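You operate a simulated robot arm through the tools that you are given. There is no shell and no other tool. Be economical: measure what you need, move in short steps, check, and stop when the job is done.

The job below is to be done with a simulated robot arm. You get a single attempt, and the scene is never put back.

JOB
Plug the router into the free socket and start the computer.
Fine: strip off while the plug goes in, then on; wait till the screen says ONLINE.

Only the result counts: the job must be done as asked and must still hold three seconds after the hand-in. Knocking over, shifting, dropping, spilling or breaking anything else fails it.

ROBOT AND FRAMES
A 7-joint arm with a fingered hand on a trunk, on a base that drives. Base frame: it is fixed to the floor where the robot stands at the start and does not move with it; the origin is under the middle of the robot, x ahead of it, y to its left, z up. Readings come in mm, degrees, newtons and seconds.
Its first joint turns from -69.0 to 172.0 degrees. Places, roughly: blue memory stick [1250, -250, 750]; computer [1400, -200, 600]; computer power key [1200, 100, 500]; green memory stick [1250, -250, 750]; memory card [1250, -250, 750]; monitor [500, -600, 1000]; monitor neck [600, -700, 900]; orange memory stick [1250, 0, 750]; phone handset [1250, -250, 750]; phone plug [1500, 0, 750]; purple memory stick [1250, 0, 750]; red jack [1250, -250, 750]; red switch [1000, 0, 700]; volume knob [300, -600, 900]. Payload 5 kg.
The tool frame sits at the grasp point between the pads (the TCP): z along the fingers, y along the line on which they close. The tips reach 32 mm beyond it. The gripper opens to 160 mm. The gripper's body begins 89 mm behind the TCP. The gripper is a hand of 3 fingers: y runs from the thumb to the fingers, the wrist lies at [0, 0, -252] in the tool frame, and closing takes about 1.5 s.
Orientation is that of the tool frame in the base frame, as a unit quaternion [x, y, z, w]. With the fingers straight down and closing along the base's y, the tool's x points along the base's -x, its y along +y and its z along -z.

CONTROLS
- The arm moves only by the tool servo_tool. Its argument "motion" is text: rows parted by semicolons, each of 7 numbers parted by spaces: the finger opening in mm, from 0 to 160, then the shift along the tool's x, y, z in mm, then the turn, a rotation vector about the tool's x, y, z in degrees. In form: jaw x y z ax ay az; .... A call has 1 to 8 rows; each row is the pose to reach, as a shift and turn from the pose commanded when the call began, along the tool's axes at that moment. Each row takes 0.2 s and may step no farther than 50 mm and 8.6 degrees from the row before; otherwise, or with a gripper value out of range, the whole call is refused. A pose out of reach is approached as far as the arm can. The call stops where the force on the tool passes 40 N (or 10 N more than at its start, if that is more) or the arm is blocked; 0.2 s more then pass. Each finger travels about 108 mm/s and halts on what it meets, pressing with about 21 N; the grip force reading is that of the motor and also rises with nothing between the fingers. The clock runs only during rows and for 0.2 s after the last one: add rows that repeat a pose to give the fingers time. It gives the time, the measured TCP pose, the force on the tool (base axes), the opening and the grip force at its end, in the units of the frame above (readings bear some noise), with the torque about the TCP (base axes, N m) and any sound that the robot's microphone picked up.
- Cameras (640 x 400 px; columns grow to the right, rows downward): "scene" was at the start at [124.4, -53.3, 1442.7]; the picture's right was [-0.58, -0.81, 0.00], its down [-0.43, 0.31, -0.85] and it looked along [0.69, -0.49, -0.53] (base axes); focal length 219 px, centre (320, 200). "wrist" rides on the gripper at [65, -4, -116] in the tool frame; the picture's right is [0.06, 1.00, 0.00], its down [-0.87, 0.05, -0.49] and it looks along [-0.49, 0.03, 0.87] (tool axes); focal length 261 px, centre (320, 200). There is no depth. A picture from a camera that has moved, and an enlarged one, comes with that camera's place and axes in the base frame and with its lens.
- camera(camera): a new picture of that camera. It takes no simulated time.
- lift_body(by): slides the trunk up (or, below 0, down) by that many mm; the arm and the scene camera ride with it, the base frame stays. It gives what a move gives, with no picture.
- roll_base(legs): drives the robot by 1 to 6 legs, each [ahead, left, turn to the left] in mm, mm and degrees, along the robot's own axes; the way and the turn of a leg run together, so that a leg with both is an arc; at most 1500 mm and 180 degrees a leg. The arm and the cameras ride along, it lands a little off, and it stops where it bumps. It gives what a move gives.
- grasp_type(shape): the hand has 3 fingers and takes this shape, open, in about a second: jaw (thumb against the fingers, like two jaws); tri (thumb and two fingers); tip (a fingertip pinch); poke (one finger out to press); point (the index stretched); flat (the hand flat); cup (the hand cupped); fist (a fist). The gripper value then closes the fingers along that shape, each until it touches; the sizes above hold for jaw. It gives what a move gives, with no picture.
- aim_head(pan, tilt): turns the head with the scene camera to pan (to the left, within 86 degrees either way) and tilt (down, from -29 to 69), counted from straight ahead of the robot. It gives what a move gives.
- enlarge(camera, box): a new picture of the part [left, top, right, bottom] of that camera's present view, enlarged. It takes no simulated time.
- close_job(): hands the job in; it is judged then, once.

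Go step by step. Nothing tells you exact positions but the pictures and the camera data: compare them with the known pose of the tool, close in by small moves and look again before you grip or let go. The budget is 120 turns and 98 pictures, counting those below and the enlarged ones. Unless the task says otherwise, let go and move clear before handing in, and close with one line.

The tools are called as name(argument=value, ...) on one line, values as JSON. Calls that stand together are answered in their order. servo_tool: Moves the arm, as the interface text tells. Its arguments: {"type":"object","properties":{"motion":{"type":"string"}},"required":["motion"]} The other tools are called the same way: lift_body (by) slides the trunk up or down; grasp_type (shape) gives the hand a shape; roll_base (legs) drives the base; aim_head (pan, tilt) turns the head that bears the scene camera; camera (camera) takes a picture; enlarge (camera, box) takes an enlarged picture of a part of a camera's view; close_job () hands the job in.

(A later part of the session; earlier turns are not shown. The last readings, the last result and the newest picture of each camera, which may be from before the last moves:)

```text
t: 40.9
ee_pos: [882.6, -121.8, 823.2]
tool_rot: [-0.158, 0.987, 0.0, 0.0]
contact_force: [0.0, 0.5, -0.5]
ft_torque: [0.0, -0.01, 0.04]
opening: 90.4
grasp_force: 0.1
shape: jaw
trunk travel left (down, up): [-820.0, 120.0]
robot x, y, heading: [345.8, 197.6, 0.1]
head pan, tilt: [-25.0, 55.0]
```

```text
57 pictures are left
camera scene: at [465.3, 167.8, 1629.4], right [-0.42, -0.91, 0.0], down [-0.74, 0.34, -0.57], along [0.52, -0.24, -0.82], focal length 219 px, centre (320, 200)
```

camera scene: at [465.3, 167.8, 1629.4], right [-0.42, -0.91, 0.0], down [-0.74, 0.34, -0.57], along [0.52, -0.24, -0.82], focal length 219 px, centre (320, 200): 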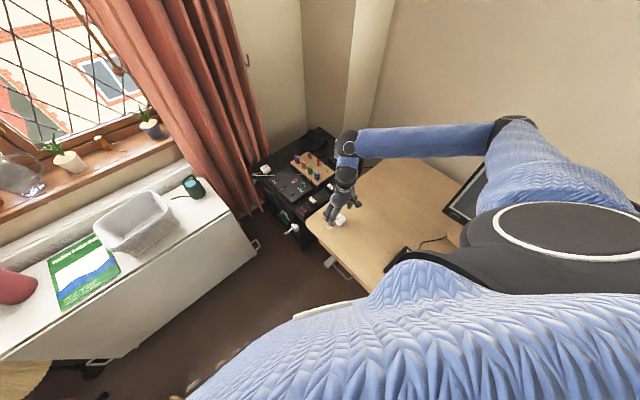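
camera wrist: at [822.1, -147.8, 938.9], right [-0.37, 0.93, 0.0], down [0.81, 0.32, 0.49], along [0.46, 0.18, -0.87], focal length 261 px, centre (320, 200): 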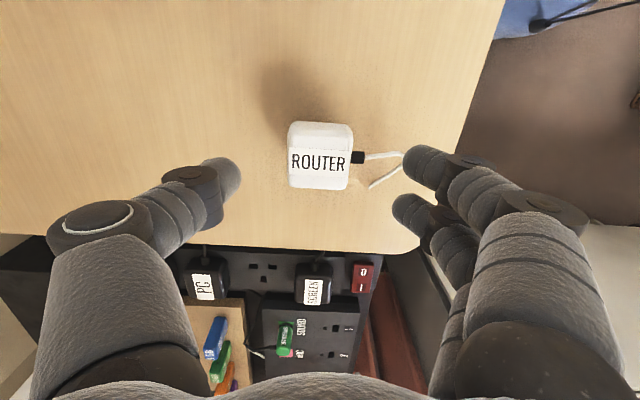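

servo_tool(motion="90 -6 -1 0 0 0 0;90 -6 -1 12 0 0 0;90 -6 -1 24 0 0 0;90 -6 -1 36 0 0 0;90 -6 -1 40 0 0 0;90 -6 -1 40 0 0 0")

camera(camera="wrist")

enlarge(camera="scene", box=[300, 170, 380, 250])

```text
t: 42.3
ee_pos: [888.3, -121.7, 784.3]
tool_rot: [-0.159, 0.987, 0.0, 0.0]
contact_force: [-0.2, -0.2, -0.4]
ft_torque: [0.0, 0.01, -0.06]
opening: 90.6
grasp_force: 0.1
shape: jaw
trunk travel left (down, up): [-820.0, 120.0]
robot x, y, heading: [347.3, 199.0, 0.2]
head pan, tilt: [-25.0, 55.0]
```

```text
56 pictures are left
camera wrist: at [828.0, -146.9, 899.0], right [-0.37, 0.93, 0.0], down [0.81, 0.32, 0.49], along [0.46, 0.18, -0.87], focal length 261 px, centre (320, 200)
```

wrist: 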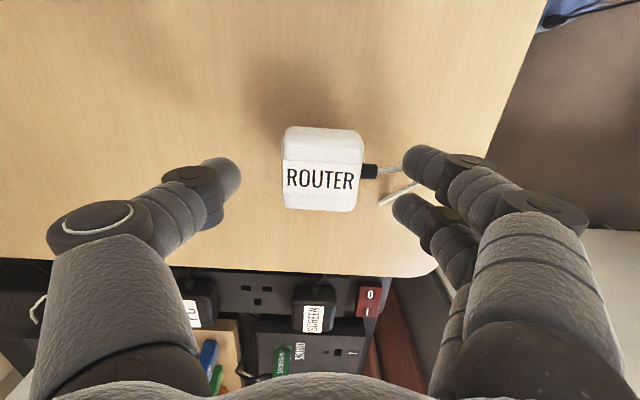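

```text
5.00 times, centred on (340, 210) of scene
camera zoom: at [465.4, 167.8, 1629.4], right [-0.42, -0.91, 0.0], down [-0.74, 0.34, -0.57], along [0.52, -0.24, -0.82], focal length 1096 px, centre (220, 150)
```

zoom: 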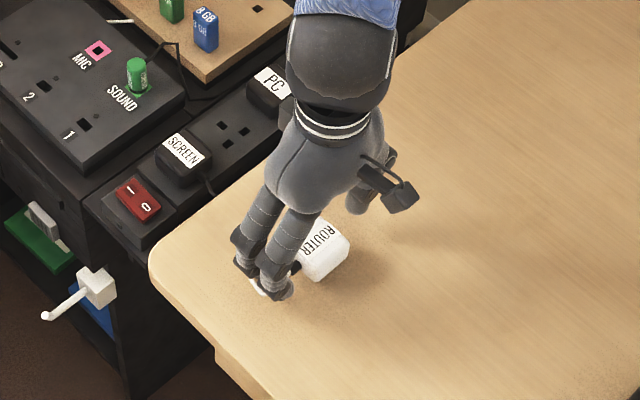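

The cord relief lines up between the two fingers. I go down 16 mm more and close gently on the plug.

servo_tool(motion="90 0 0 8 0 0 0;90 0 0 16 0 0 0;70 0 0 16 0 0 0;60 0 0 16 0 0 0;60 0 0 16 0 0 0")

camera(camera="wrist")

enlarge(camera="scene", box=[310, 190, 370, 240])

```text
t: 43.5
ee_pos: [888.3, -121.7, 768.3]
tool_rot: [-0.158, 0.987, 0.001, 0.0]
contact_force: [-0.3, 0.2, -0.1]
ft_torque: [-0.02, -0.01, -0.02]
opening: 60.5
grasp_force: 0.1
shape: jaw
trunk travel left (down, up): [-820.0, 120.0]
robot x, y, heading: [350.1, 204.0, 0.1]
head pan, tilt: [-25.0, 55.0]
```

```text
54 pictures are left
camera wrist: at [828.7, -146.3, 883.7], right [-0.37, 0.93, 0.0], down [0.81, 0.32, 0.49], along [0.46, 0.18, -0.87], focal length 261 px, centre (320, 200)
```

wrist: 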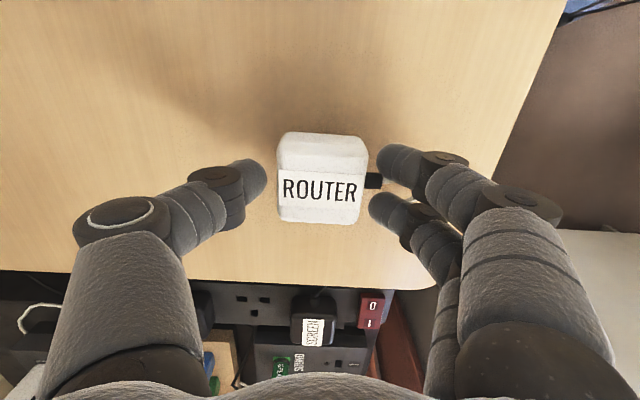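

```text
8.00 times, centred on (340, 215) of scene
camera zoom: at [465.3, 167.9, 1629.4], right [-0.42, -0.91, 0.0], down [-0.74, 0.34, -0.57], along [0.52, -0.24, -0.82], focal length 1754 px, centre (160, 80)
```

zoom: 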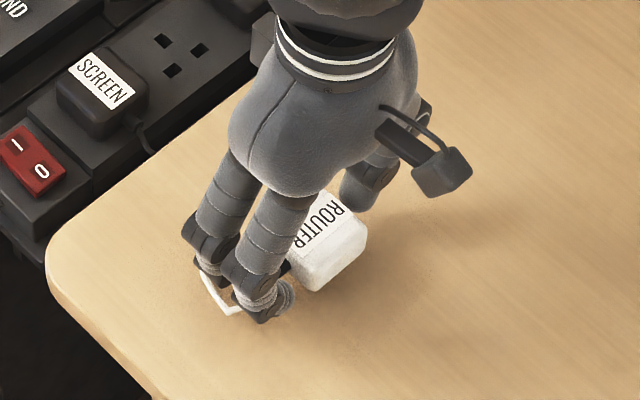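

servo_tool(motion="50 0 0 0 0 0 0;44 0 0 0 0 0 0;38 0 0 0 0 0 0;32 0 0 0 0 0 0;32 0 0 0 0 0 0;32 0 0 0 0 0 0")

camera(camera="wrist")

```text
t: 44.9
ee_pos: [890.4, -120.7, 769.9]
tool_rot: [-0.157, 0.988, 0.0, 0.001]
contact_force: [-0.7, 0.0, 0.3]
ft_torque: [-0.02, 0.01, 0.05]
opening: 40.6
grasp_force: 20.8
shape: jaw
trunk travel left (down, up): [-820.0, 120.0]
robot x, y, heading: [348.8, 198.2, 0.2]
head pan, tilt: [-25.0, 55.0]
```

```text
52 pictures are left
camera wrist: at [828.7, -146.3, 883.7], right [-0.37, 0.93, 0.0], down [0.81, 0.32, 0.49], along [0.46, 0.18, -0.87], focal length 261 px, centre (320, 200)
```

wrist: 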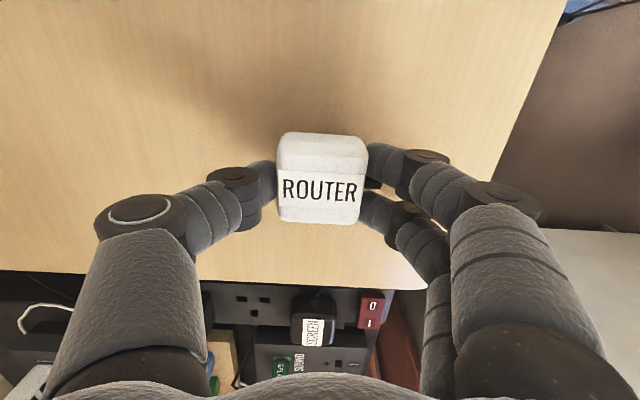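

Gripped. I lift straight up and check.

servo_tool(motion="32 0 0 -8 0 0 0;32 0 0 -20 0 0 0;32 0 0 -40 0 0 0;32 0 0 -60 0 0 0;32 0 0 -80 0 0 0;32 0 0 -100 0 0 0")

servo_tool(motion="32 -20 -8 0 0 0 -8;32 -40 -16 0 0 0 -16;32 -60 -24 0 0 0 -24;32 -80 -32 0 0 0 -32;32 -100 -40 0 0 0 -40;32 -120 -48 0 0 0 -48;32 -140 -54 0 0 0 -56;32 -160 -58 0 0 0 -64")

camera(camera="wrist")

```text
t: 46.3
ee_pos: [892.0, -122.3, 867.2]
tool_rot: [-0.158, 0.987, 0.0, 0.0]
contact_force: [-0.5, 0.8, 0.3]
ft_torque: [0.01, -0.02, -0.01]
opening: 40.3
grasp_force: 21.4
shape: jaw
trunk travel left (down, up): [-820.0, 120.0]
robot x, y, heading: [348.3, 198.9, 0.4]
head pan, tilt: [-25.0, 55.0]
```

```text
t: 48.1
ee_pos: [1062.4, -128.6, 865.5]
tool_rot: [-0.658, 0.753, 0.001, -0.001]
contact_force: [-0.1, -0.2, -0.2]
ft_torque: [-0.03, 0.05, 0.01]
opening: 40.4
grasp_force: 20.7
shape: jaw
trunk travel left (down, up): [-820.0, 120.0]
robot x, y, heading: [346.0, 200.8, 0.2]
head pan, tilt: [-25.0, 55.0]
```

```text
51 pictures are left
camera wrist: at [1057.7, -193.9, 981.5], right [-1.0, 0.07, 0.0], down [0.06, 0.87, 0.49], along [0.03, 0.49, -0.87], focal length 261 px, centre (320, 200)
```

wrist: 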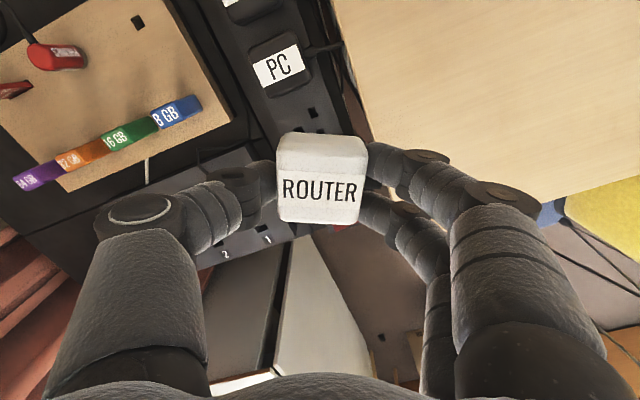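

servo_tool(motion="32 -14 3 0 0 0 -8;32 -28 6 0 0 0 -16;32 -42 9 0 0 0 -24;32 -56 12 0 0 0 -26;32 -56 12 0 0 0 -26")

camera(camera="wrist")

enlarge(camera="wrist", box=[240, 0, 400, 140])

```text
t: 49.3
ee_pos: [1055.9, -70.9, 867.2]
tool_rot: [0.81, -0.587, -0.001, 0.0]
contact_force: [-0.3, 0.2, -0.6]
ft_torque: [0.0, 0.03, 0.0]
opening: 40.3
grasp_force: 20.8
shape: jaw
trunk travel left (down, up): [-820.0, 120.0]
robot x, y, heading: [347.0, 199.7, 0.3]
head pan, tilt: [-25.0, 55.0]
```

```text
50 pictures are left
camera wrist: at [1080.9, -132.5, 982.8], right [-0.93, -0.37, 0.0], down [-0.32, 0.81, 0.49], along [-0.18, 0.46, -0.87], focal length 261 px, centre (320, 200)
```

wrist: 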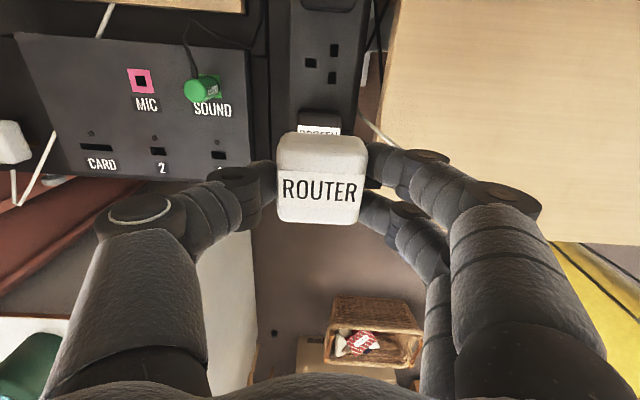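

```text
2.86 times, centred on (320, 70) of wrist
camera zoom: at [1080.9, -132.5, 982.8], right [-0.93, -0.37, 0.0], down [-0.32, 0.81, 0.49], along [-0.18, 0.46, -0.87], focal length 745 px, centre (320, 571)
```

zoom: 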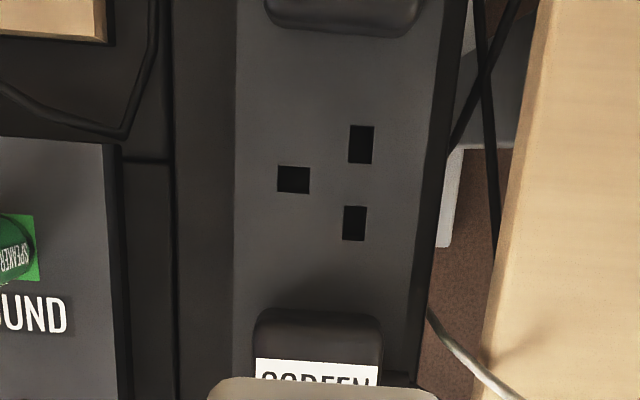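

enlarge(camera="wrist", box=[250, 110, 400, 240])

```text
3.08 times, centred on (325, 175) of wrist
camera zoom: at [1080.9, -132.5, 982.8], right [-0.93, -0.37, 0.0], down [-0.32, 0.81, 0.49], along [-0.18, 0.46, -0.87], focal length 802 px, centre (305, 277)
```

zoom: 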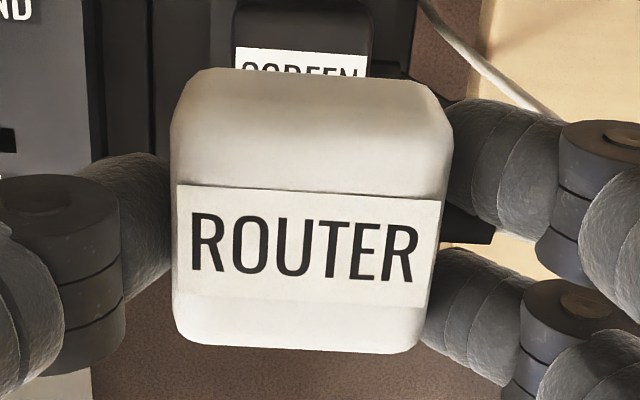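

The holes are nearly square to the tool. To learn where the pins sit relative to the tool, I raise the plug and view it from the side with the head camera.

servo_tool(motion="32 0 0 -50 0 0 0;32 0 0 -100 0 0 0;32 0 0 -150 0 0 0;32 0 0 -200 0 0 0;32 0 0 -250 0 0 0;32 0 0 -300 0 0 0;32 0 0 -350 0 0 0;32 0 0 -400 0 0 0")

camera(camera="scene")

```text
t: 51.1
ee_pos: [1056.0, -72.4, 1271.1]
tool_rot: [0.81, -0.586, 0.001, 0.0]
contact_force: [-0.4, -0.3, 0.0]
ft_torque: [-0.01, -0.04, 0.02]
opening: 40.2
grasp_force: 20.6
shape: jaw
trunk travel left (down, up): [-820.0, 120.0]
robot x, y, heading: [350.0, 197.8, 0.1]
head pan, tilt: [-25.0, 55.0]
```

```text
47 pictures are left
camera scene: at [463.3, 168.8, 1629.4], right [-0.42, -0.91, 0.0], down [-0.74, 0.34, -0.57], along [0.52, -0.24, -0.82], focal length 219 px, centre (320, 200)
```

scene: 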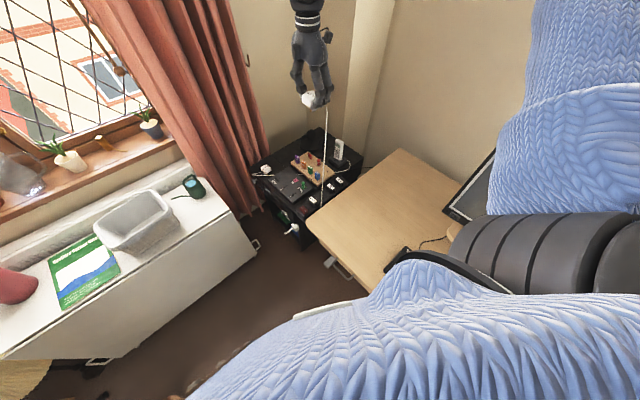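

enlarge(camera="scene", box=[280, 50, 360, 120])

enlarge(camera="scene", box=[240, 90, 400, 250])

```text
5.71 times, centred on (320, 85) of scene
camera zoom: at [463.3, 168.8, 1629.4], right [-0.42, -0.91, 0.0], down [-0.74, 0.34, -0.57], along [0.52, -0.24, -0.82], focal length 1253 px, centre (320, 857)
```

zoom: 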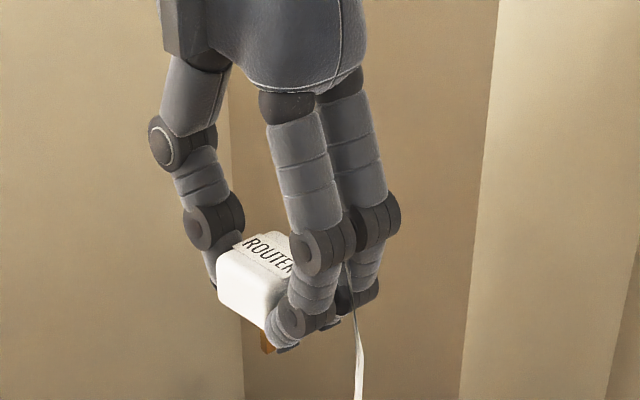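

```text
2.50 times, centred on (320, 170) of scene
camera zoom: at [463.3, 168.8, 1629.4], right [-0.42, -0.91, 0.0], down [-0.74, 0.34, -0.57], along [0.52, -0.24, -0.82], focal length 548 px, centre (320, 275)
```

zoom: 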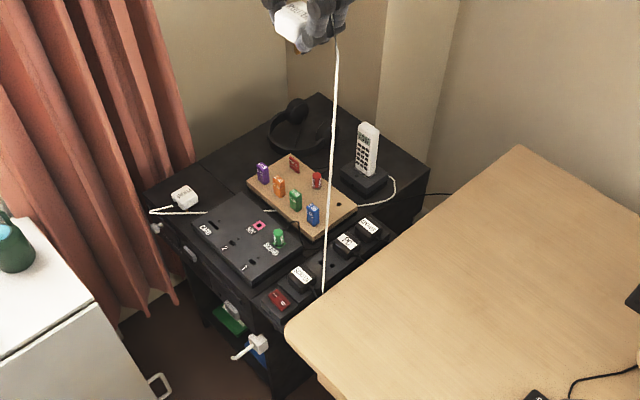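

One pin shows but is half hidden. I tilt the plug's underside toward the head camera while pulling it nearer.

servo_tool(motion="32 0 30 0 -8.5 0 0;32 0 60 0 -17 0 0;32 0 90 0 -25.5 0 0;32 0 120 0 -34 0 0;32 0 150 0 -42.5 0 0;32 0 180 0 -51 0 0;32 0 200 0 -59 0 0")

camera(camera="scene")

```text
t: 52.7
ee_pos: [811.0, -70.3, 1227.7]
tool_rot: [0.706, -0.512, -0.287, 0.395]
contact_force: [0.2, 0.0, -0.9]
ft_torque: [-0.01, 0.02, 0.03]
opening: 40.2
grasp_force: 21.0
shape: jaw
out of reach, approached as far as the arm can: row 5, 6, 7
trunk travel left (down, up): [-820.0, 120.0]
robot x, y, heading: [349.3, 198.9, 0.1]
head pan, tilt: [-25.0, 55.0]
```

```text
44 pictures are left
camera scene: at [466.1, 169.3, 1629.5], right [-0.42, -0.91, 0.0], down [-0.74, 0.34, -0.57], along [0.52, -0.24, -0.82], focal length 219 px, centre (320, 200)
```

scene: 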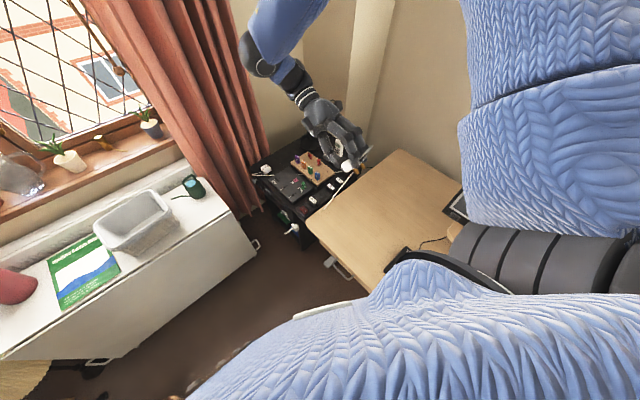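

enlarge(camera="scene", box=[310, 110, 390, 190])

```text
5.00 times, centred on (350, 150) of scene
camera zoom: at [466.1, 169.3, 1629.5], right [-0.42, -0.91, 0.0], down [-0.74, 0.34, -0.57], along [0.52, -0.24, -0.82], focal length 1096 px, centre (170, 450)
```

zoom: 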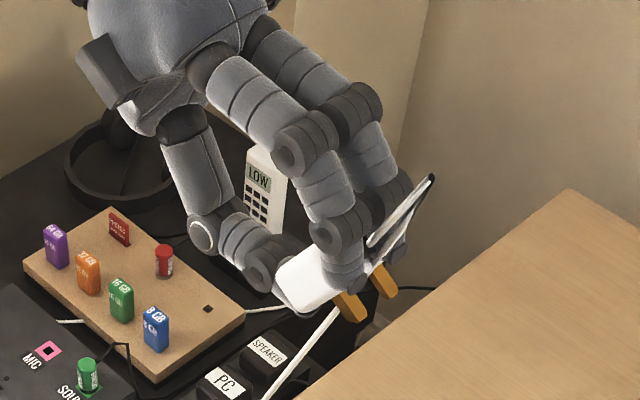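

enlarge(camera="scene", box=[340, 150, 370, 180])

```text
13.33 times, centred on (355, 165) of scene
camera zoom: at [466.1, 169.3, 1629.5], right [-0.42, -0.91, 0.0], down [-0.74, 0.34, -0.57], along [0.52, -0.24, -0.82], focal length 2924 px, centre (-147, 667)
```

zoom: 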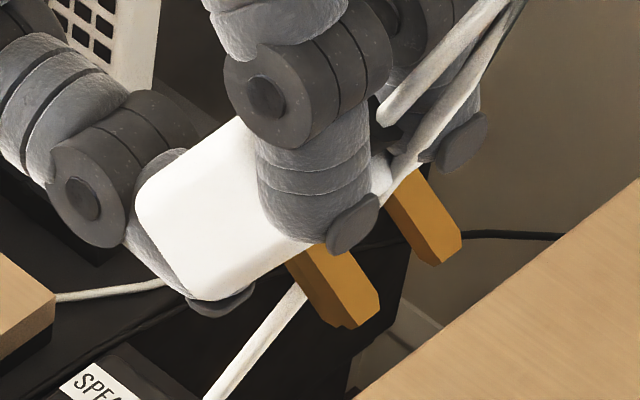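

Pins now seen: with all measurements combined, the plug's centre is about +5 mm in tool x, L/N pins about +10 mm in tool y, pin tips about 47 mm beyond the TCP. I tilt back upright over the strip.

servo_tool(motion="32 11 -17.4 -28.4 8.4 0 0;32 22 -34.8 -56.8 16.8 0 0;32 33 -52.2 -85 25.2 0 0;32 44 -69.6 -113 33.6 0 0;32 55 -87 -142 42 0 0;32 66 -104 -170 50.4 0 0;32 77 -121 -198 58.8 0 0;32 77 -121 -198 59 0 0")

```text
t: 54.5
ee_pos: [1053.1, -65.2, 1223.7]
tool_rot: [0.81, -0.586, 0.001, 0.0]
contact_force: [-0.8, 0.8, -0.9]
ft_torque: [-0.01, 0.04, 0.0]
opening: 39.8
grasp_force: 21.1
shape: jaw
trunk travel left (down, up): [-820.0, 120.0]
robot x, y, heading: [350.3, 200.1, 0.3]
head pan, tilt: [-25.0, 55.0]
```

servo_tool(motion="32 1 0 50 0 0 0;32 2 0 100 0 0 0;32 3 0 150 0 0 0;32 4 0 200 0 0 0;32 5 0 250 0 0 0;32 6 0 300 0 0 0;32 6.6 -1 340 0 0 0.5;32 6.6 -1 360 0 0 0.5")

enlarge(camera="wrist", box=[240, 0, 400, 140])

enlarge(camera="wrist", box=[250, 110, 400, 240])

```text
t: 56.3
ee_pos: [1054.7, -74.0, 866.3]
tool_rot: [0.808, -0.589, 0.0, 0.0]
contact_force: [0.6, 0.2, 0.1]
ft_torque: [0.03, 0.0, -0.02]
opening: 39.8
grasp_force: 21.5
shape: jaw
trunk travel left (down, up): [-820.0, 120.0]
robot x, y, heading: [349.7, 198.6, 0.3]
head pan, tilt: [-25.0, 55.0]
```

```text
2.86 times, centred on (320, 70) of wrist
camera zoom: at [1077.4, -135.3, 982.5], right [-0.93, -0.36, 0.0], down [-0.32, 0.81, 0.49], along [-0.18, 0.46, -0.87], focal length 745 px, centre (320, 571)
```

zoom: 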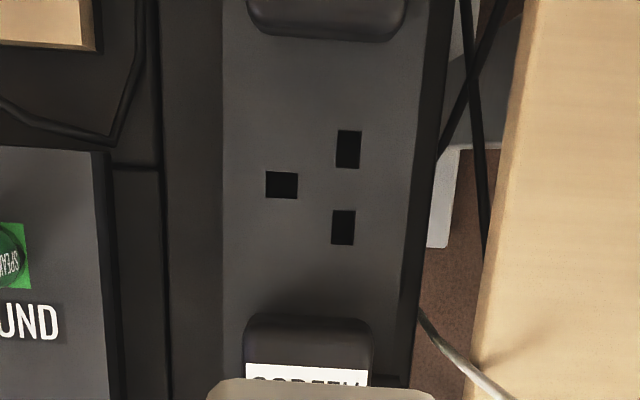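

```text
3.08 times, centred on (325, 175) of wrist
camera zoom: at [1077.4, -135.3, 982.5], right [-0.93, -0.36, 0.0], down [-0.32, 0.81, 0.49], along [-0.18, 0.46, -0.87], focal length 802 px, centre (305, 277)
```

zoom: 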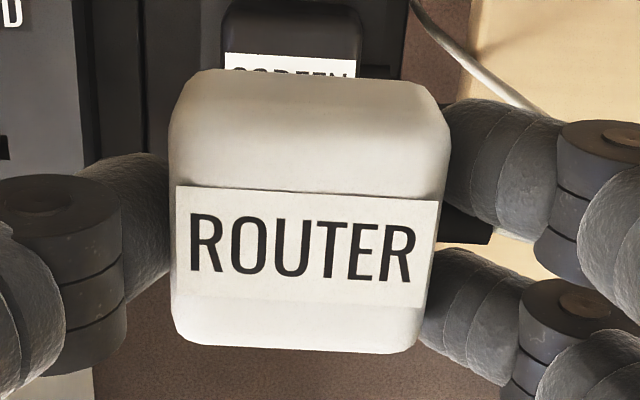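

servo_tool(motion="32 16 -1.5 0 0 0 0;32 32 -3 0 0 0 0;32 49 -4.3 0 0 0 -0.3;32 49 -4.3 30 0 0 -0.3;32 49 -4.3 60 0 0 -0.3;32 49 -4.3 85 0 0 -0.3;32 49 -4.3 107 0 0 -0.3;32 49 -4.3 107 0 0 -0.3")

camera(camera="wrist")

enlarge(camera="scene", box=[295, 150, 355, 210])

```text
t: 58.1
ee_pos: [1074.1, -120.9, 755.9]
tool_rot: [0.809, -0.588, 0.0, 0.0]
contact_force: [0.0, -0.3, -1.0]
ft_torque: [-0.03, 0.01, -0.02]
opening: 40.0
grasp_force: 21.3
shape: jaw
trunk travel left (down, up): [-820.0, 120.0]
robot x, y, heading: [347.6, 198.4, 0.1]
head pan, tilt: [-25.0, 55.0]
```

```text
39 pictures are left
camera wrist: at [1097.8, -182.0, 872.1], right [-0.93, -0.37, 0.0], down [-0.32, 0.81, 0.49], along [-0.18, 0.46, -0.87], focal length 261 px, centre (320, 200)
```

wrist: 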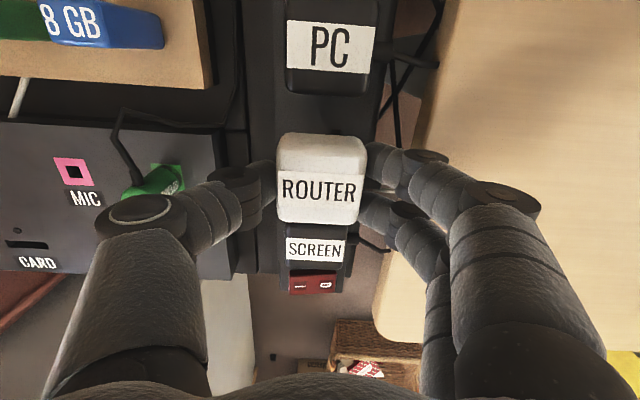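

```text
6.67 times, centred on (325, 180) of scene
camera zoom: at [465.2, 167.9, 1629.4], right [-0.42, -0.91, 0.0], down [-0.74, 0.34, -0.57], along [0.52, -0.24, -0.82], focal length 1462 px, centre (287, 333)
```

zoom: 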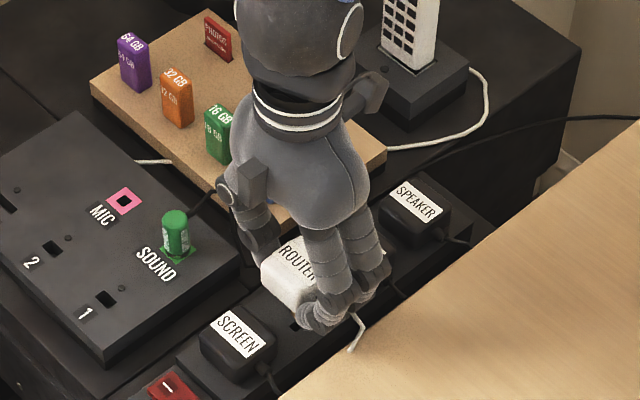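

enlarge(camera="scene", box=[310, 185, 340, 207])

```text
16.00 times, centred on (325, 196) of scene
camera zoom: at [465.2, 167.9, 1629.4], right [-0.42, -0.91, 0.0], down [-0.74, 0.34, -0.57], along [0.52, -0.24, -0.82], focal length 3508 px, centre (240, 264)
```

zoom: 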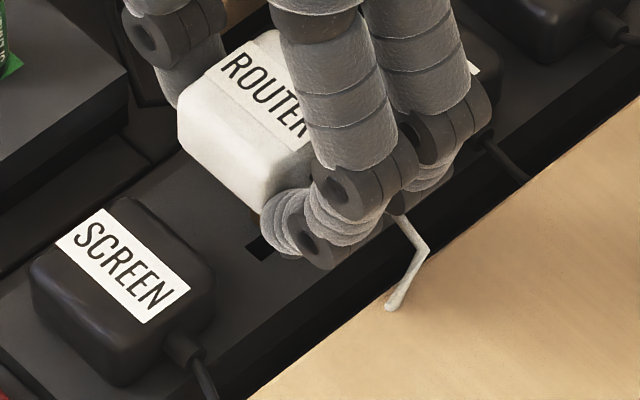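

Alignment checks agree within about 1 mm (midway between PC and SCREEN plugs). I go down slowly and watch the force.

servo_tool(motion="32 -0.4 0.5 4 0 0 0;32 -0.4 0.5 8 0 0 0;32 -0.4 0.5 12 0 0 0;32 -0.4 0.5 15 0 0 0;32 -0.4 0.5 18 0 0 0;32 -0.4 0.5 20 0 0 0")

enlarge(camera="scene", box=[310, 185, 340, 207])

```text
t: 59.5
ee_pos: [1072.9, -117.6, 738.7]
tool_rot: [0.809, -0.588, 0.0, 0.0]
contact_force: [-1.9, -3.1, 0.3]
ft_torque: [-0.16, 0.05, 0.04]
opening: 39.9
grasp_force: 20.6
shape: jaw
trunk travel left (down, up): [-820.0, 120.0]
robot x, y, heading: [353.8, 198.5, 0.1]
head pan, tilt: [-25.0, 55.0]
```

```text
16.00 times, centred on (325, 196) of scene
camera zoom: at [465.4, 167.6, 1629.4], right [-0.42, -0.91, 0.0], down [-0.74, 0.34, -0.57], along [0.52, -0.24, -0.82], focal length 3508 px, centre (240, 264)
```

zoom: 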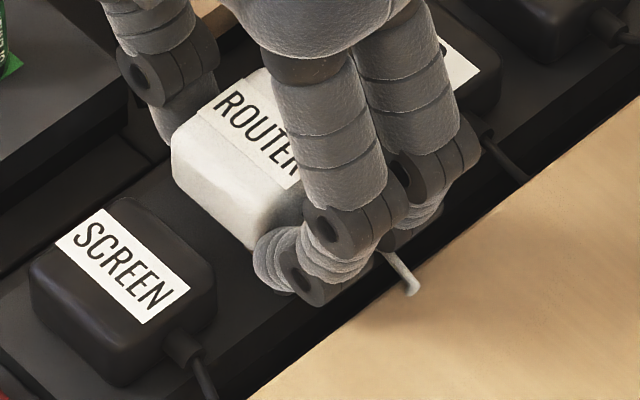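

servo_tool(motion="32 0 0 2 0 0 0;32 0 0 4 0 0 0;32 0 0 6 0 0 0;32 0 0 8 0 0 0")

enlarge(camera="scene", box=[310, 185, 340, 207])

```text
t: 60.5
ee_pos: [1072.6, -117.4, 729.1]
tool_rot: [0.809, -0.588, 0.0, 0.0]
contact_force: [2.5, -8.5, 2.6]
ft_torque: [-0.31, -0.12, 0.01]
opening: 40.1
grasp_force: 21.1
shape: jaw
trunk travel left (down, up): [-820.0, 120.0]
robot x, y, heading: [348.3, 199.7, 0.2]
head pan, tilt: [-25.0, 55.0]
```

```text
16.00 times, centred on (325, 196) of scene
camera zoom: at [465.5, 167.3, 1629.4], right [-0.42, -0.91, 0.0], down [-0.74, 0.34, -0.57], along [0.52, -0.24, -0.82], focal length 3508 px, centre (240, 264)
```

zoom: 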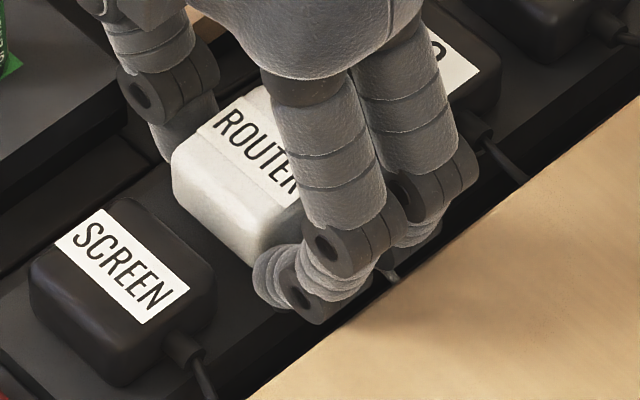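

servo_tool(motion="32 1.5 0 0 0 0 0;32 1.5 0 2 0 0 0;32 1.5 0 4 0 0 0;32 1.5 0 4 0 0 0")

camera(camera="wrist")

enlarge(camera="scene", box=[310, 185, 340, 207])

```text
t: 61.5
ee_pos: [1072.5, -118.4, 729.5]
tool_rot: [0.809, -0.588, 0.0, -0.001]
contact_force: [-3.2, 1.3, 19.0]
ft_torque: [-0.1, 0.61, -0.1]
opening: 40.3
grasp_force: 21.3
shape: jaw
trunk travel left (down, up): [-820.0, 120.0]
robot x, y, heading: [349.6, 201.4, 0.4]
head pan, tilt: [-25.0, 55.0]
```

```text
34 pictures are left
camera wrist: at [1096.8, -179.9, 844.2], right [-0.93, -0.37, 0.0], down [-0.32, 0.81, 0.49], along [-0.18, 0.46, -0.87], focal length 261 px, centre (320, 200)
```

wrist: 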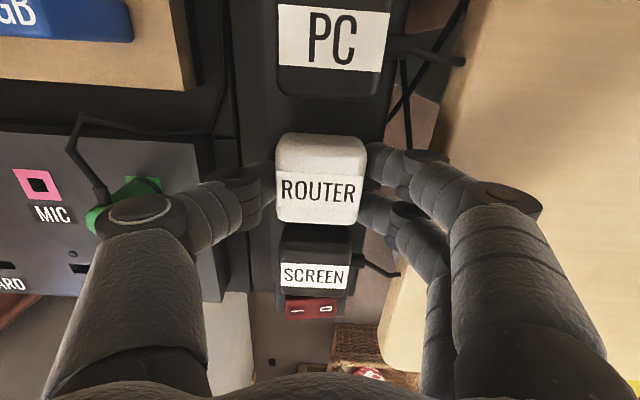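

```text
16.00 times, centred on (325, 196) of scene
camera zoom: at [463.6, 168.7, 1629.8], right [-0.42, -0.91, 0.0], down [-0.74, 0.34, -0.57], along [0.52, -0.24, -0.82], focal length 3508 px, centre (240, 264)
```

zoom: 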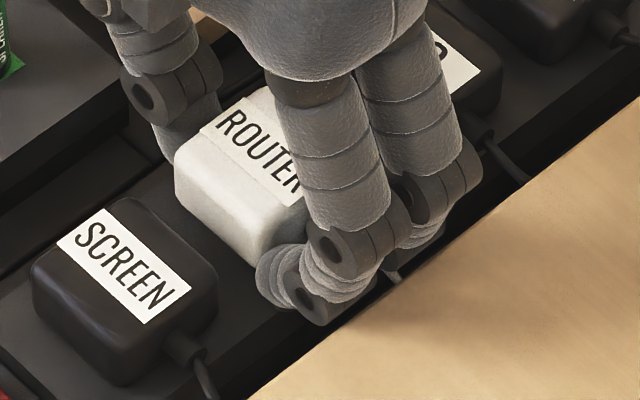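

Contact comes from the fingertips on the strip beside the plug, so the pins are in but the last few millimetres remain. I open slightly, rise, and then press the plug home from above.

servo_tool(motion="44 0 0 -2 0 0 0;50 0 0 -2 0 0 0;52 0 0 -2 0 0 0;52 0 0 -15 0 0 0;56 0 0 -30 0 0 0;60 0 0 -50 0 0 0;60 0 0 -90 0 0 0;60 0 0 -110 0 0 0")

camera(camera="wrist")

enlarge(camera="scene", box=[300, 175, 350, 215])

```text
t: 63.3
ee_pos: [1075.2, -117.1, 835.0]
tool_rot: [0.809, -0.587, -0.001, 0.001]
contact_force: [0.7, 0.0, -0.3]
ft_torque: [0.02, 0.0, -0.02]
opening: 59.7
grasp_force: 0.0
shape: jaw
trunk travel left (down, up): [-820.0, 120.0]
robot x, y, heading: [345.4, 202.3, 0.3]
head pan, tilt: [-25.0, 55.0]
```

```text
32 pictures are left
camera wrist: at [1098.8, -177.8, 951.6], right [-0.93, -0.37, 0.0], down [-0.32, 0.81, 0.49], along [-0.18, 0.46, -0.87], focal length 261 px, centre (320, 200)
```

wrist: 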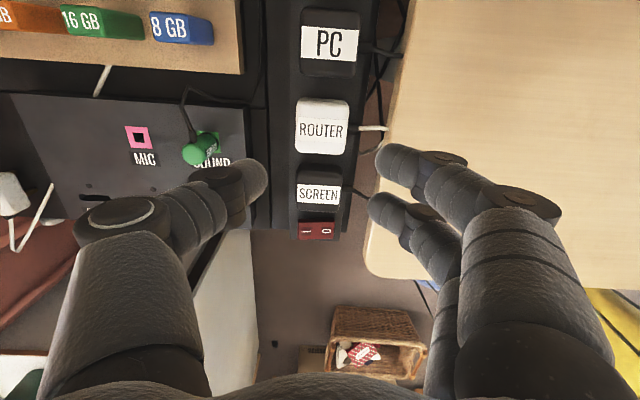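

```text
10.00 times, centred on (325, 195) of scene
camera zoom: at [465.6, 168.1, 1629.3], right [-0.42, -0.91, 0.0], down [-0.74, 0.34, -0.57], along [0.52, -0.24, -0.82], focal length 2193 px, centre (270, 250)
```

zoom: 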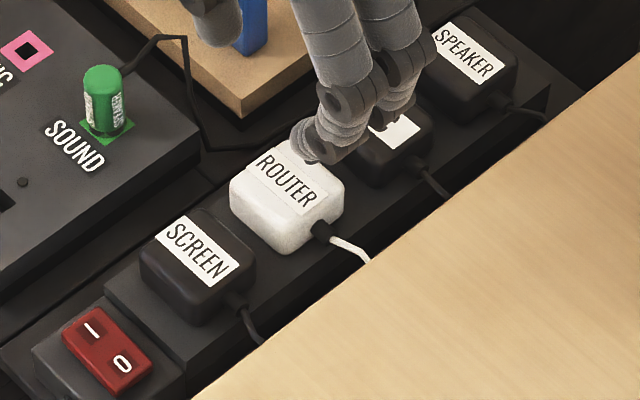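

The plug looks almost seated. I close the fingers and press on top of it with moderate force.

servo_tool(motion="40 5 0 0 0 0 0;20 5 0 10 0 0 0;0 5 0 20 0 0 0;0 5 0 30 0 0 0;0 5 0 45 0 0 0;0 5 0 60 0 0 0;0 5 0 66 0 0 0")

servo_tool(motion="0 0 0 3 0 0 0;0 0 0 6 0 0 0;0 0 0 9 0 0 0;0 0 0 12 0 0 0;0 0 0 15 0 0 0;0 0 0 18 0 0 0;0 0 0 21 0 0 0;0 0 0 24 0 0 0")

camera(camera="wrist")

enlarge(camera="scene", box=[300, 175, 350, 215])

```text
t: 64.9
ee_pos: [1075.5, -124.5, 770.2]
tool_rot: [0.808, -0.589, 0.0, 0.0]
contact_force: [0.7, 0.2, 0.4]
ft_torque: [0.02, 0.0, -0.01]
opening: 0.0
grasp_force: 21.0
shape: jaw
trunk travel left (down, up): [-820.0, 120.0]
robot x, y, heading: [350.3, 198.7, 0.3]
head pan, tilt: [-25.0, 55.0]
```

```text
t: 66.4
ee_pos: [1078.3, -123.3, 757.0]
tool_rot: [0.809, -0.588, 0.002, -0.003]
contact_force: [-6.4, -0.3, 26.4]
ft_torque: [-0.17, 0.21, -0.01]
opening: 0.1
grasp_force: 21.1
shape: jaw
trunk travel left (down, up): [-820.0, 120.0]
robot x, y, heading: [348.0, 200.7, -0.1]
head pan, tilt: [-25.0, 55.0]
stopped in row 7: the force on the tool passed its limit at 43 N (the readings are from after the stop); the commanded pose is now the measured one
```

```text
30 pictures are left
camera wrist: at [1101.1, -185.3, 872.1], right [-0.93, -0.37, -0.01], down [-0.32, 0.81, 0.49], along [-0.17, 0.46, -0.87], focal length 261 px, centre (320, 200)
```

wrist: 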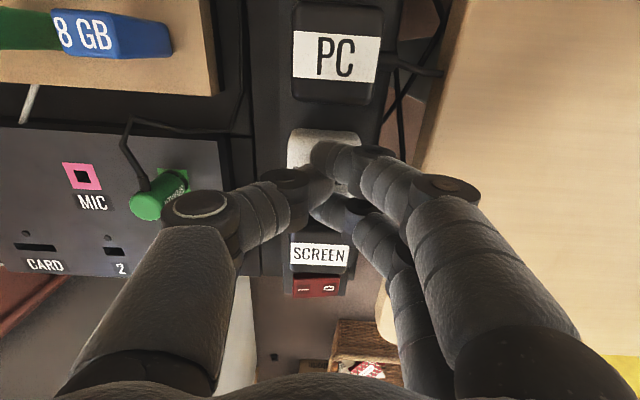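

```text
10.00 times, centred on (325, 195) of scene
camera zoom: at [463.5, 168.3, 1629.7], right [-0.42, -0.91, 0.0], down [-0.74, 0.34, -0.57], along [0.52, -0.24, -0.82], focal length 2193 px, centre (270, 250)
```

zoom: 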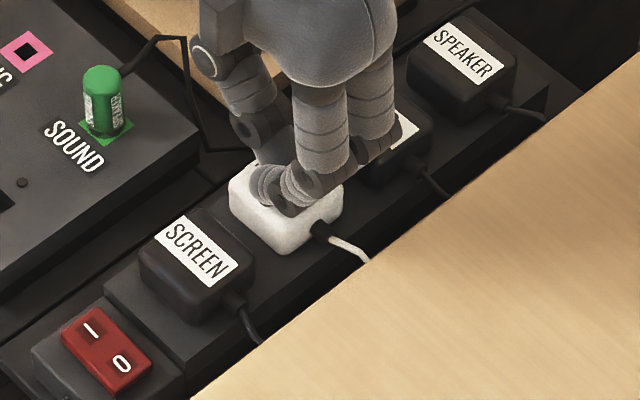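

The plug is seated (top at about 725). Next I lift, take the poke shape and go above the "1" end of the switch.

servo_tool(motion="0 0 0 -30 0 0 0;0 0 0 -60 0 0 0;0 0 0 -90 0 0 0")

grasp_type(shape="poke")

servo_tool(motion="160 -40 -5 0 0 0 0;160 -80 -10 0 0 0 0;160 -120 -15 0 0 0 0;160 -122.7 -15.2 20 0 0 0;160 -122.7 -15.2 50 0 0 0;160 -122.7 -15.2 75 0 0 0")

camera(camera="wrist")

enlarge(camera="scene", box=[290, 180, 340, 220])

```text
t: 67.2
ee_pos: [1078.1, -122.4, 842.9]
tool_rot: [0.809, -0.588, 0.0, -0.002]
contact_force: [0.6, -0.3, 0.5]
ft_torque: [-0.02, 0.01, -0.02]
opening: 0.2
grasp_force: 21.2
shape: jaw
trunk travel left (down, up): [-820.0, 120.0]
robot x, y, heading: [349.6, 200.8, 0.3]
head pan, tilt: [-25.0, 55.0]
```

```text
t: 68.1
ee_pos: [1078.8, -123.2, 843.9]
tool_rot: [0.808, -0.589, 0.001, -0.002]
contact_force: [-0.2, -0.2, -0.1]
ft_torque: [0.01, -0.02, -0.01]
opening: 0.0
grasp_force: 0.0
shape: poke
trunk travel left (down, up): [-820.0, 120.0]
robot x, y, heading: [352.4, 199.1, 0.1]
head pan, tilt: [-25.0, 55.0]
```

```text
t: 69.5
ee_pos: [1053.1, -3.0, 769.2]
tool_rot: [0.809, -0.588, 0.001, -0.002]
contact_force: [0.3, -0.4, 0.3]
ft_torque: [0.01, -0.01, 0.03]
opening: 0.0
grasp_force: 0.0
shape: poke
trunk travel left (down, up): [-820.0, 120.0]
robot x, y, heading: [346.3, 199.3, 0.3]
head pan, tilt: [-25.0, 55.0]
```

```text
28 pictures are left
camera wrist: at [1078.2, -64.2, 884.7], right [-0.93, -0.37, 0.0], down [-0.32, 0.81, 0.49], along [-0.18, 0.46, -0.87], focal length 261 px, centre (320, 200)
```

wrist: 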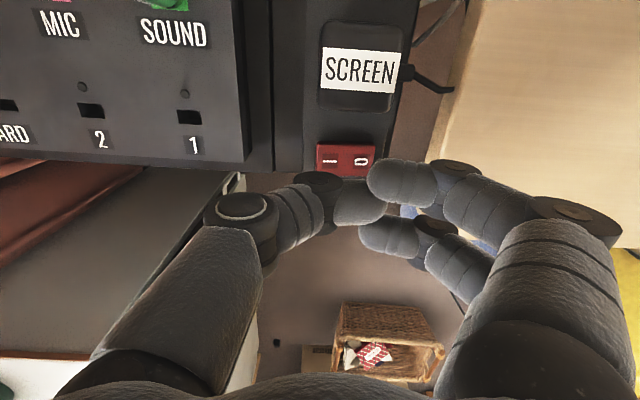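

```text
10.00 times, centred on (315, 200) of scene
camera zoom: at [465.7, 167.7, 1629.4], right [-0.42, -0.91, 0.0], down [-0.74, 0.34, -0.57], along [0.52, -0.24, -0.82], focal length 2193 px, centre (370, 200)
```

zoom: 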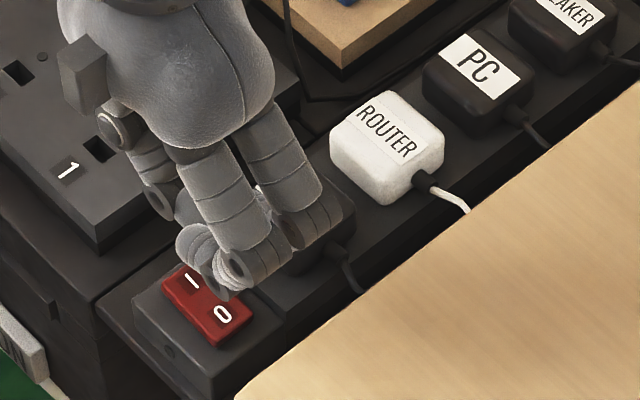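

The hand looks offset compared with the earlier poke, so I check the thumb position closely before pressing.

grasp_type(shape="poke")

enlarge(camera="wrist", box=[240, 110, 480, 280])

enlarge(camera="scene", box=[297, 192, 322, 216])

```text
t: 70.4
ee_pos: [1054.2, -2.6, 769.3]
tool_rot: [0.809, -0.588, 0.001, 0.0]
contact_force: [-0.7, 0.2, -0.3]
ft_torque: [-0.01, -0.03, 0.03]
opening: 0.0
grasp_force: 0.1
shape: poke
trunk travel left (down, up): [-820.0, 120.0]
robot x, y, heading: [349.0, 198.1, 0.3]
head pan, tilt: [-25.0, 55.0]
```

```text
2.35 times, centred on (360, 195) of wrist
camera zoom: at [1078.0, -64.3, 885.1], right [-0.93, -0.37, 0.0], down [-0.32, 0.81, 0.49], along [-0.18, 0.46, -0.87], focal length 613 px, centre (226, 212)
```

zoom: 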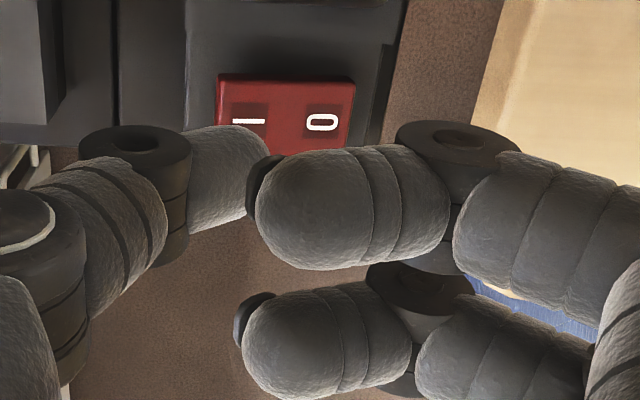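

```text
16.00 times, centred on (310, 204) of scene
camera zoom: at [465.5, 167.9, 1629.4], right [-0.42, -0.91, 0.0], down [-0.74, 0.34, -0.57], along [0.52, -0.24, -0.82], focal length 3508 px, centre (488, 136)
```

zoom: 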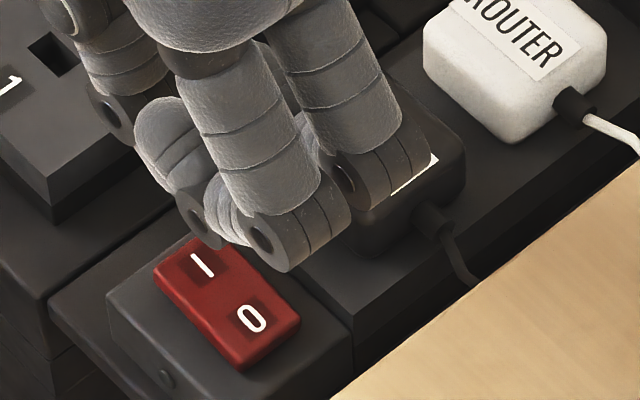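

servo_tool(motion="160 -1 -2 10 0 0 0;160 -1 -2 20 0 0 0;160 -1 -2 26 0 0 0;160 -1 -2 30 0 0 0;160 -1 -2 34 0 0 0;160 -1 -2 37 0 0 0;160 -1 -2 40 0 0 0")

enlarge(camera="wrist", box=[240, 100, 400, 220])

```text
t: 72.0
ee_pos: [1057.4, 1.3, 731.1]
tool_rot: [0.808, -0.589, 0.002, -0.004]
contact_force: [7.2, 0.0, 21.6]
ft_torque: [-0.06, -0.18, 0.01]
opening: 0.1
grasp_force: 0.1
shape: poke
trunk travel left (down, up): [-820.0, 120.0]
robot x, y, heading: [351.9, 199.7, 0.0]
head pan, tilt: [-25.0, 55.0]
```

```text
3.33 times, centred on (320, 160) of wrist
camera zoom: at [1081.1, -61.2, 846.8], right [-0.93, -0.37, -0.01], down [-0.32, 0.81, 0.49], along [-0.17, 0.46, -0.87], focal length 869 px, centre (320, 333)
```

zoom: 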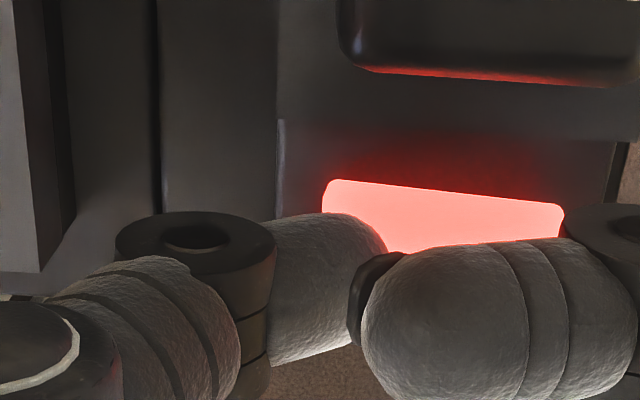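

The strip is on again (lamp lit). I lift off and swing the hand out to view the computer's front face for the power key.

servo_tool(motion="160 0 0 -40 0 0 0;160 0 0 -80 0 0 0;160 0 0 -120 0 0 0;160 0 0 -160 0 0 0;160 -25 -15 -170 0 0 8;160 -50 -30 -170 0 0 16;160 -75 -45 -170 0 0 24;160 -100 -60 -170 0 0 32")

servo_tool(motion="160 0 0 0 0 0 8.4;160 0 0 0 0 0 16.8;160 0 0 0 0 0 25.2;160 0 0 0 0 0 33.6;160 0 0 0 0 0 42;160 0 0 0 0 0 50.4;160 0 0 0 0 0 58.8;160 0 0 0 0 0 67")

servo_tool(motion="160 0 0 0 0 0 8.4;160 0 0 0 0 0 16.8;160 0 0 0 0 0 25.2;160 0 0 0 0 0 33.6;160 0 0 0 0 0 42;160 0 0 0 0 0 50.4;160 0 0 0 0 0 58.8;160 0 0 0 0 0 67")

camera(camera="wrist")

```text
t: 73.8
ee_pos: [1082.6, 110.4, 899.9]
tool_rot: [-0.615, 0.789, -0.001, 0.001]
contact_force: [0.0, 0.5, 0.4]
ft_torque: [0.0, -0.04, 0.02]
opening: 0.0
grasp_force: 0.2
shape: poke
trunk travel left (down, up): [-820.0, 120.0]
robot x, y, heading: [348.4, 201.2, 0.3]
head pan, tilt: [-25.0, 55.0]
```

```text
t: 75.6
ee_pos: [1081.5, 112.3, 899.3]
tool_rot: [-0.077, 0.997, 0.001, 0.002]
contact_force: [-0.1, -0.1, 0.0]
ft_torque: [0.02, -0.02, 0.03]
opening: 0.2
grasp_force: 0.2
shape: poke
trunk travel left (down, up): [-820.0, 120.0]
robot x, y, heading: [350.3, 197.6, 0.3]
head pan, tilt: [-25.0, 55.0]
```

```text
t: 77.4
ee_pos: [1082.2, 111.5, 899.2]
tool_rot: [0.486, 0.874, 0.002, 0.001]
contact_force: [-0.6, -1.1, 0.5]
ft_torque: [-0.02, -0.02, 0.02]
opening: 0.0
grasp_force: 0.0
shape: poke
trunk travel left (down, up): [-820.0, 120.0]
robot x, y, heading: [351.6, 203.1, 0.2]
head pan, tilt: [-25.0, 55.0]
```

```text
23 pictures are left
camera wrist: at [1044.6, 164.0, 1014.0], right [0.82, 0.58, 0.0], down [0.5, -0.71, 0.49], along [0.29, -0.4, -0.87], focal length 261 px, centre (320, 200)
```

wrist: 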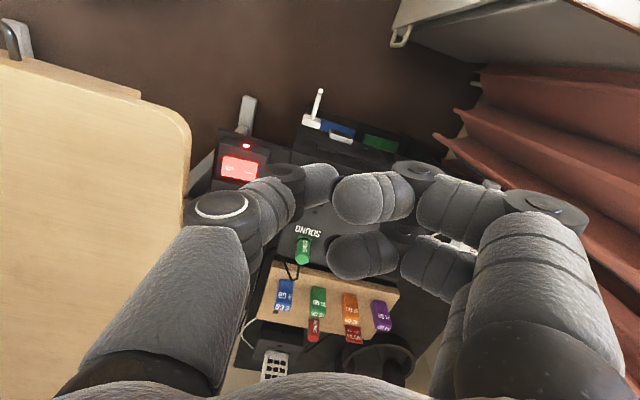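

servo_tool(motion="160 37 23 10 0 -6 0;160 74 46 20 0 -12 0;160 111 69 30 0 -18 0;160 148 92 40 0 -24 0;160 186 117 50 0 -30 0;160 186 117 50 0 -30 0")

camera(camera="wrist")

```text
t: 78.8
ee_pos: [1083.5, 330.4, 853.2]
tool_rot: [0.469, 0.844, -0.124, 0.227]
contact_force: [0.2, -0.6, 0.0]
ft_torque: [0.04, 0.01, 0.01]
opening: 0.0
grasp_force: 0.0
shape: poke
trunk travel left (down, up): [-820.0, 120.0]
robot x, y, heading: [346.4, 196.1, 0.1]
head pan, tilt: [-25.0, 55.0]
```

```text
22 pictures are left
camera wrist: at [1019.2, 424.9, 920.7], right [0.82, 0.57, -0.03], down [0.31, -0.4, 0.86], along [0.48, -0.71, -0.51], focal length 261 px, centre (320, 200)
```

wrist: 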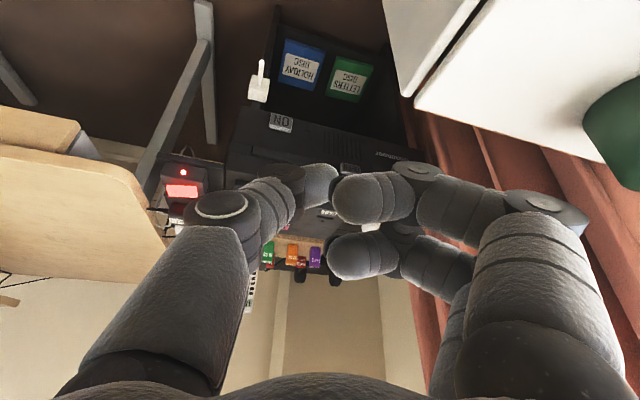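

enlarge(camera="wrist", box=[210, 30, 450, 200])

```text
2.35 times, centred on (330, 115) of wrist
camera zoom: at [1019.2, 424.9, 920.7], right [0.82, 0.57, -0.03], down [0.31, -0.4, 0.86], along [0.48, -0.71, -0.51], focal length 613 px, centre (296, 400)
```

zoom: 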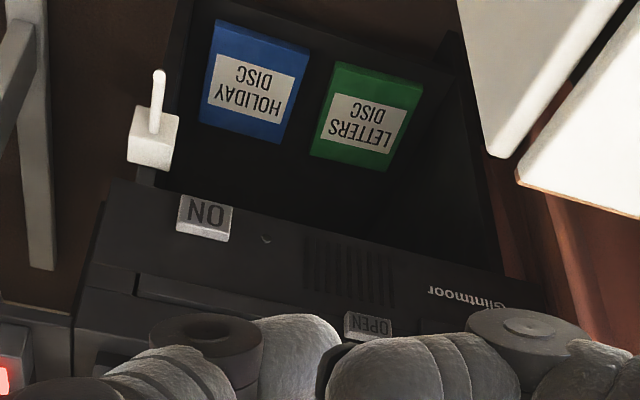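

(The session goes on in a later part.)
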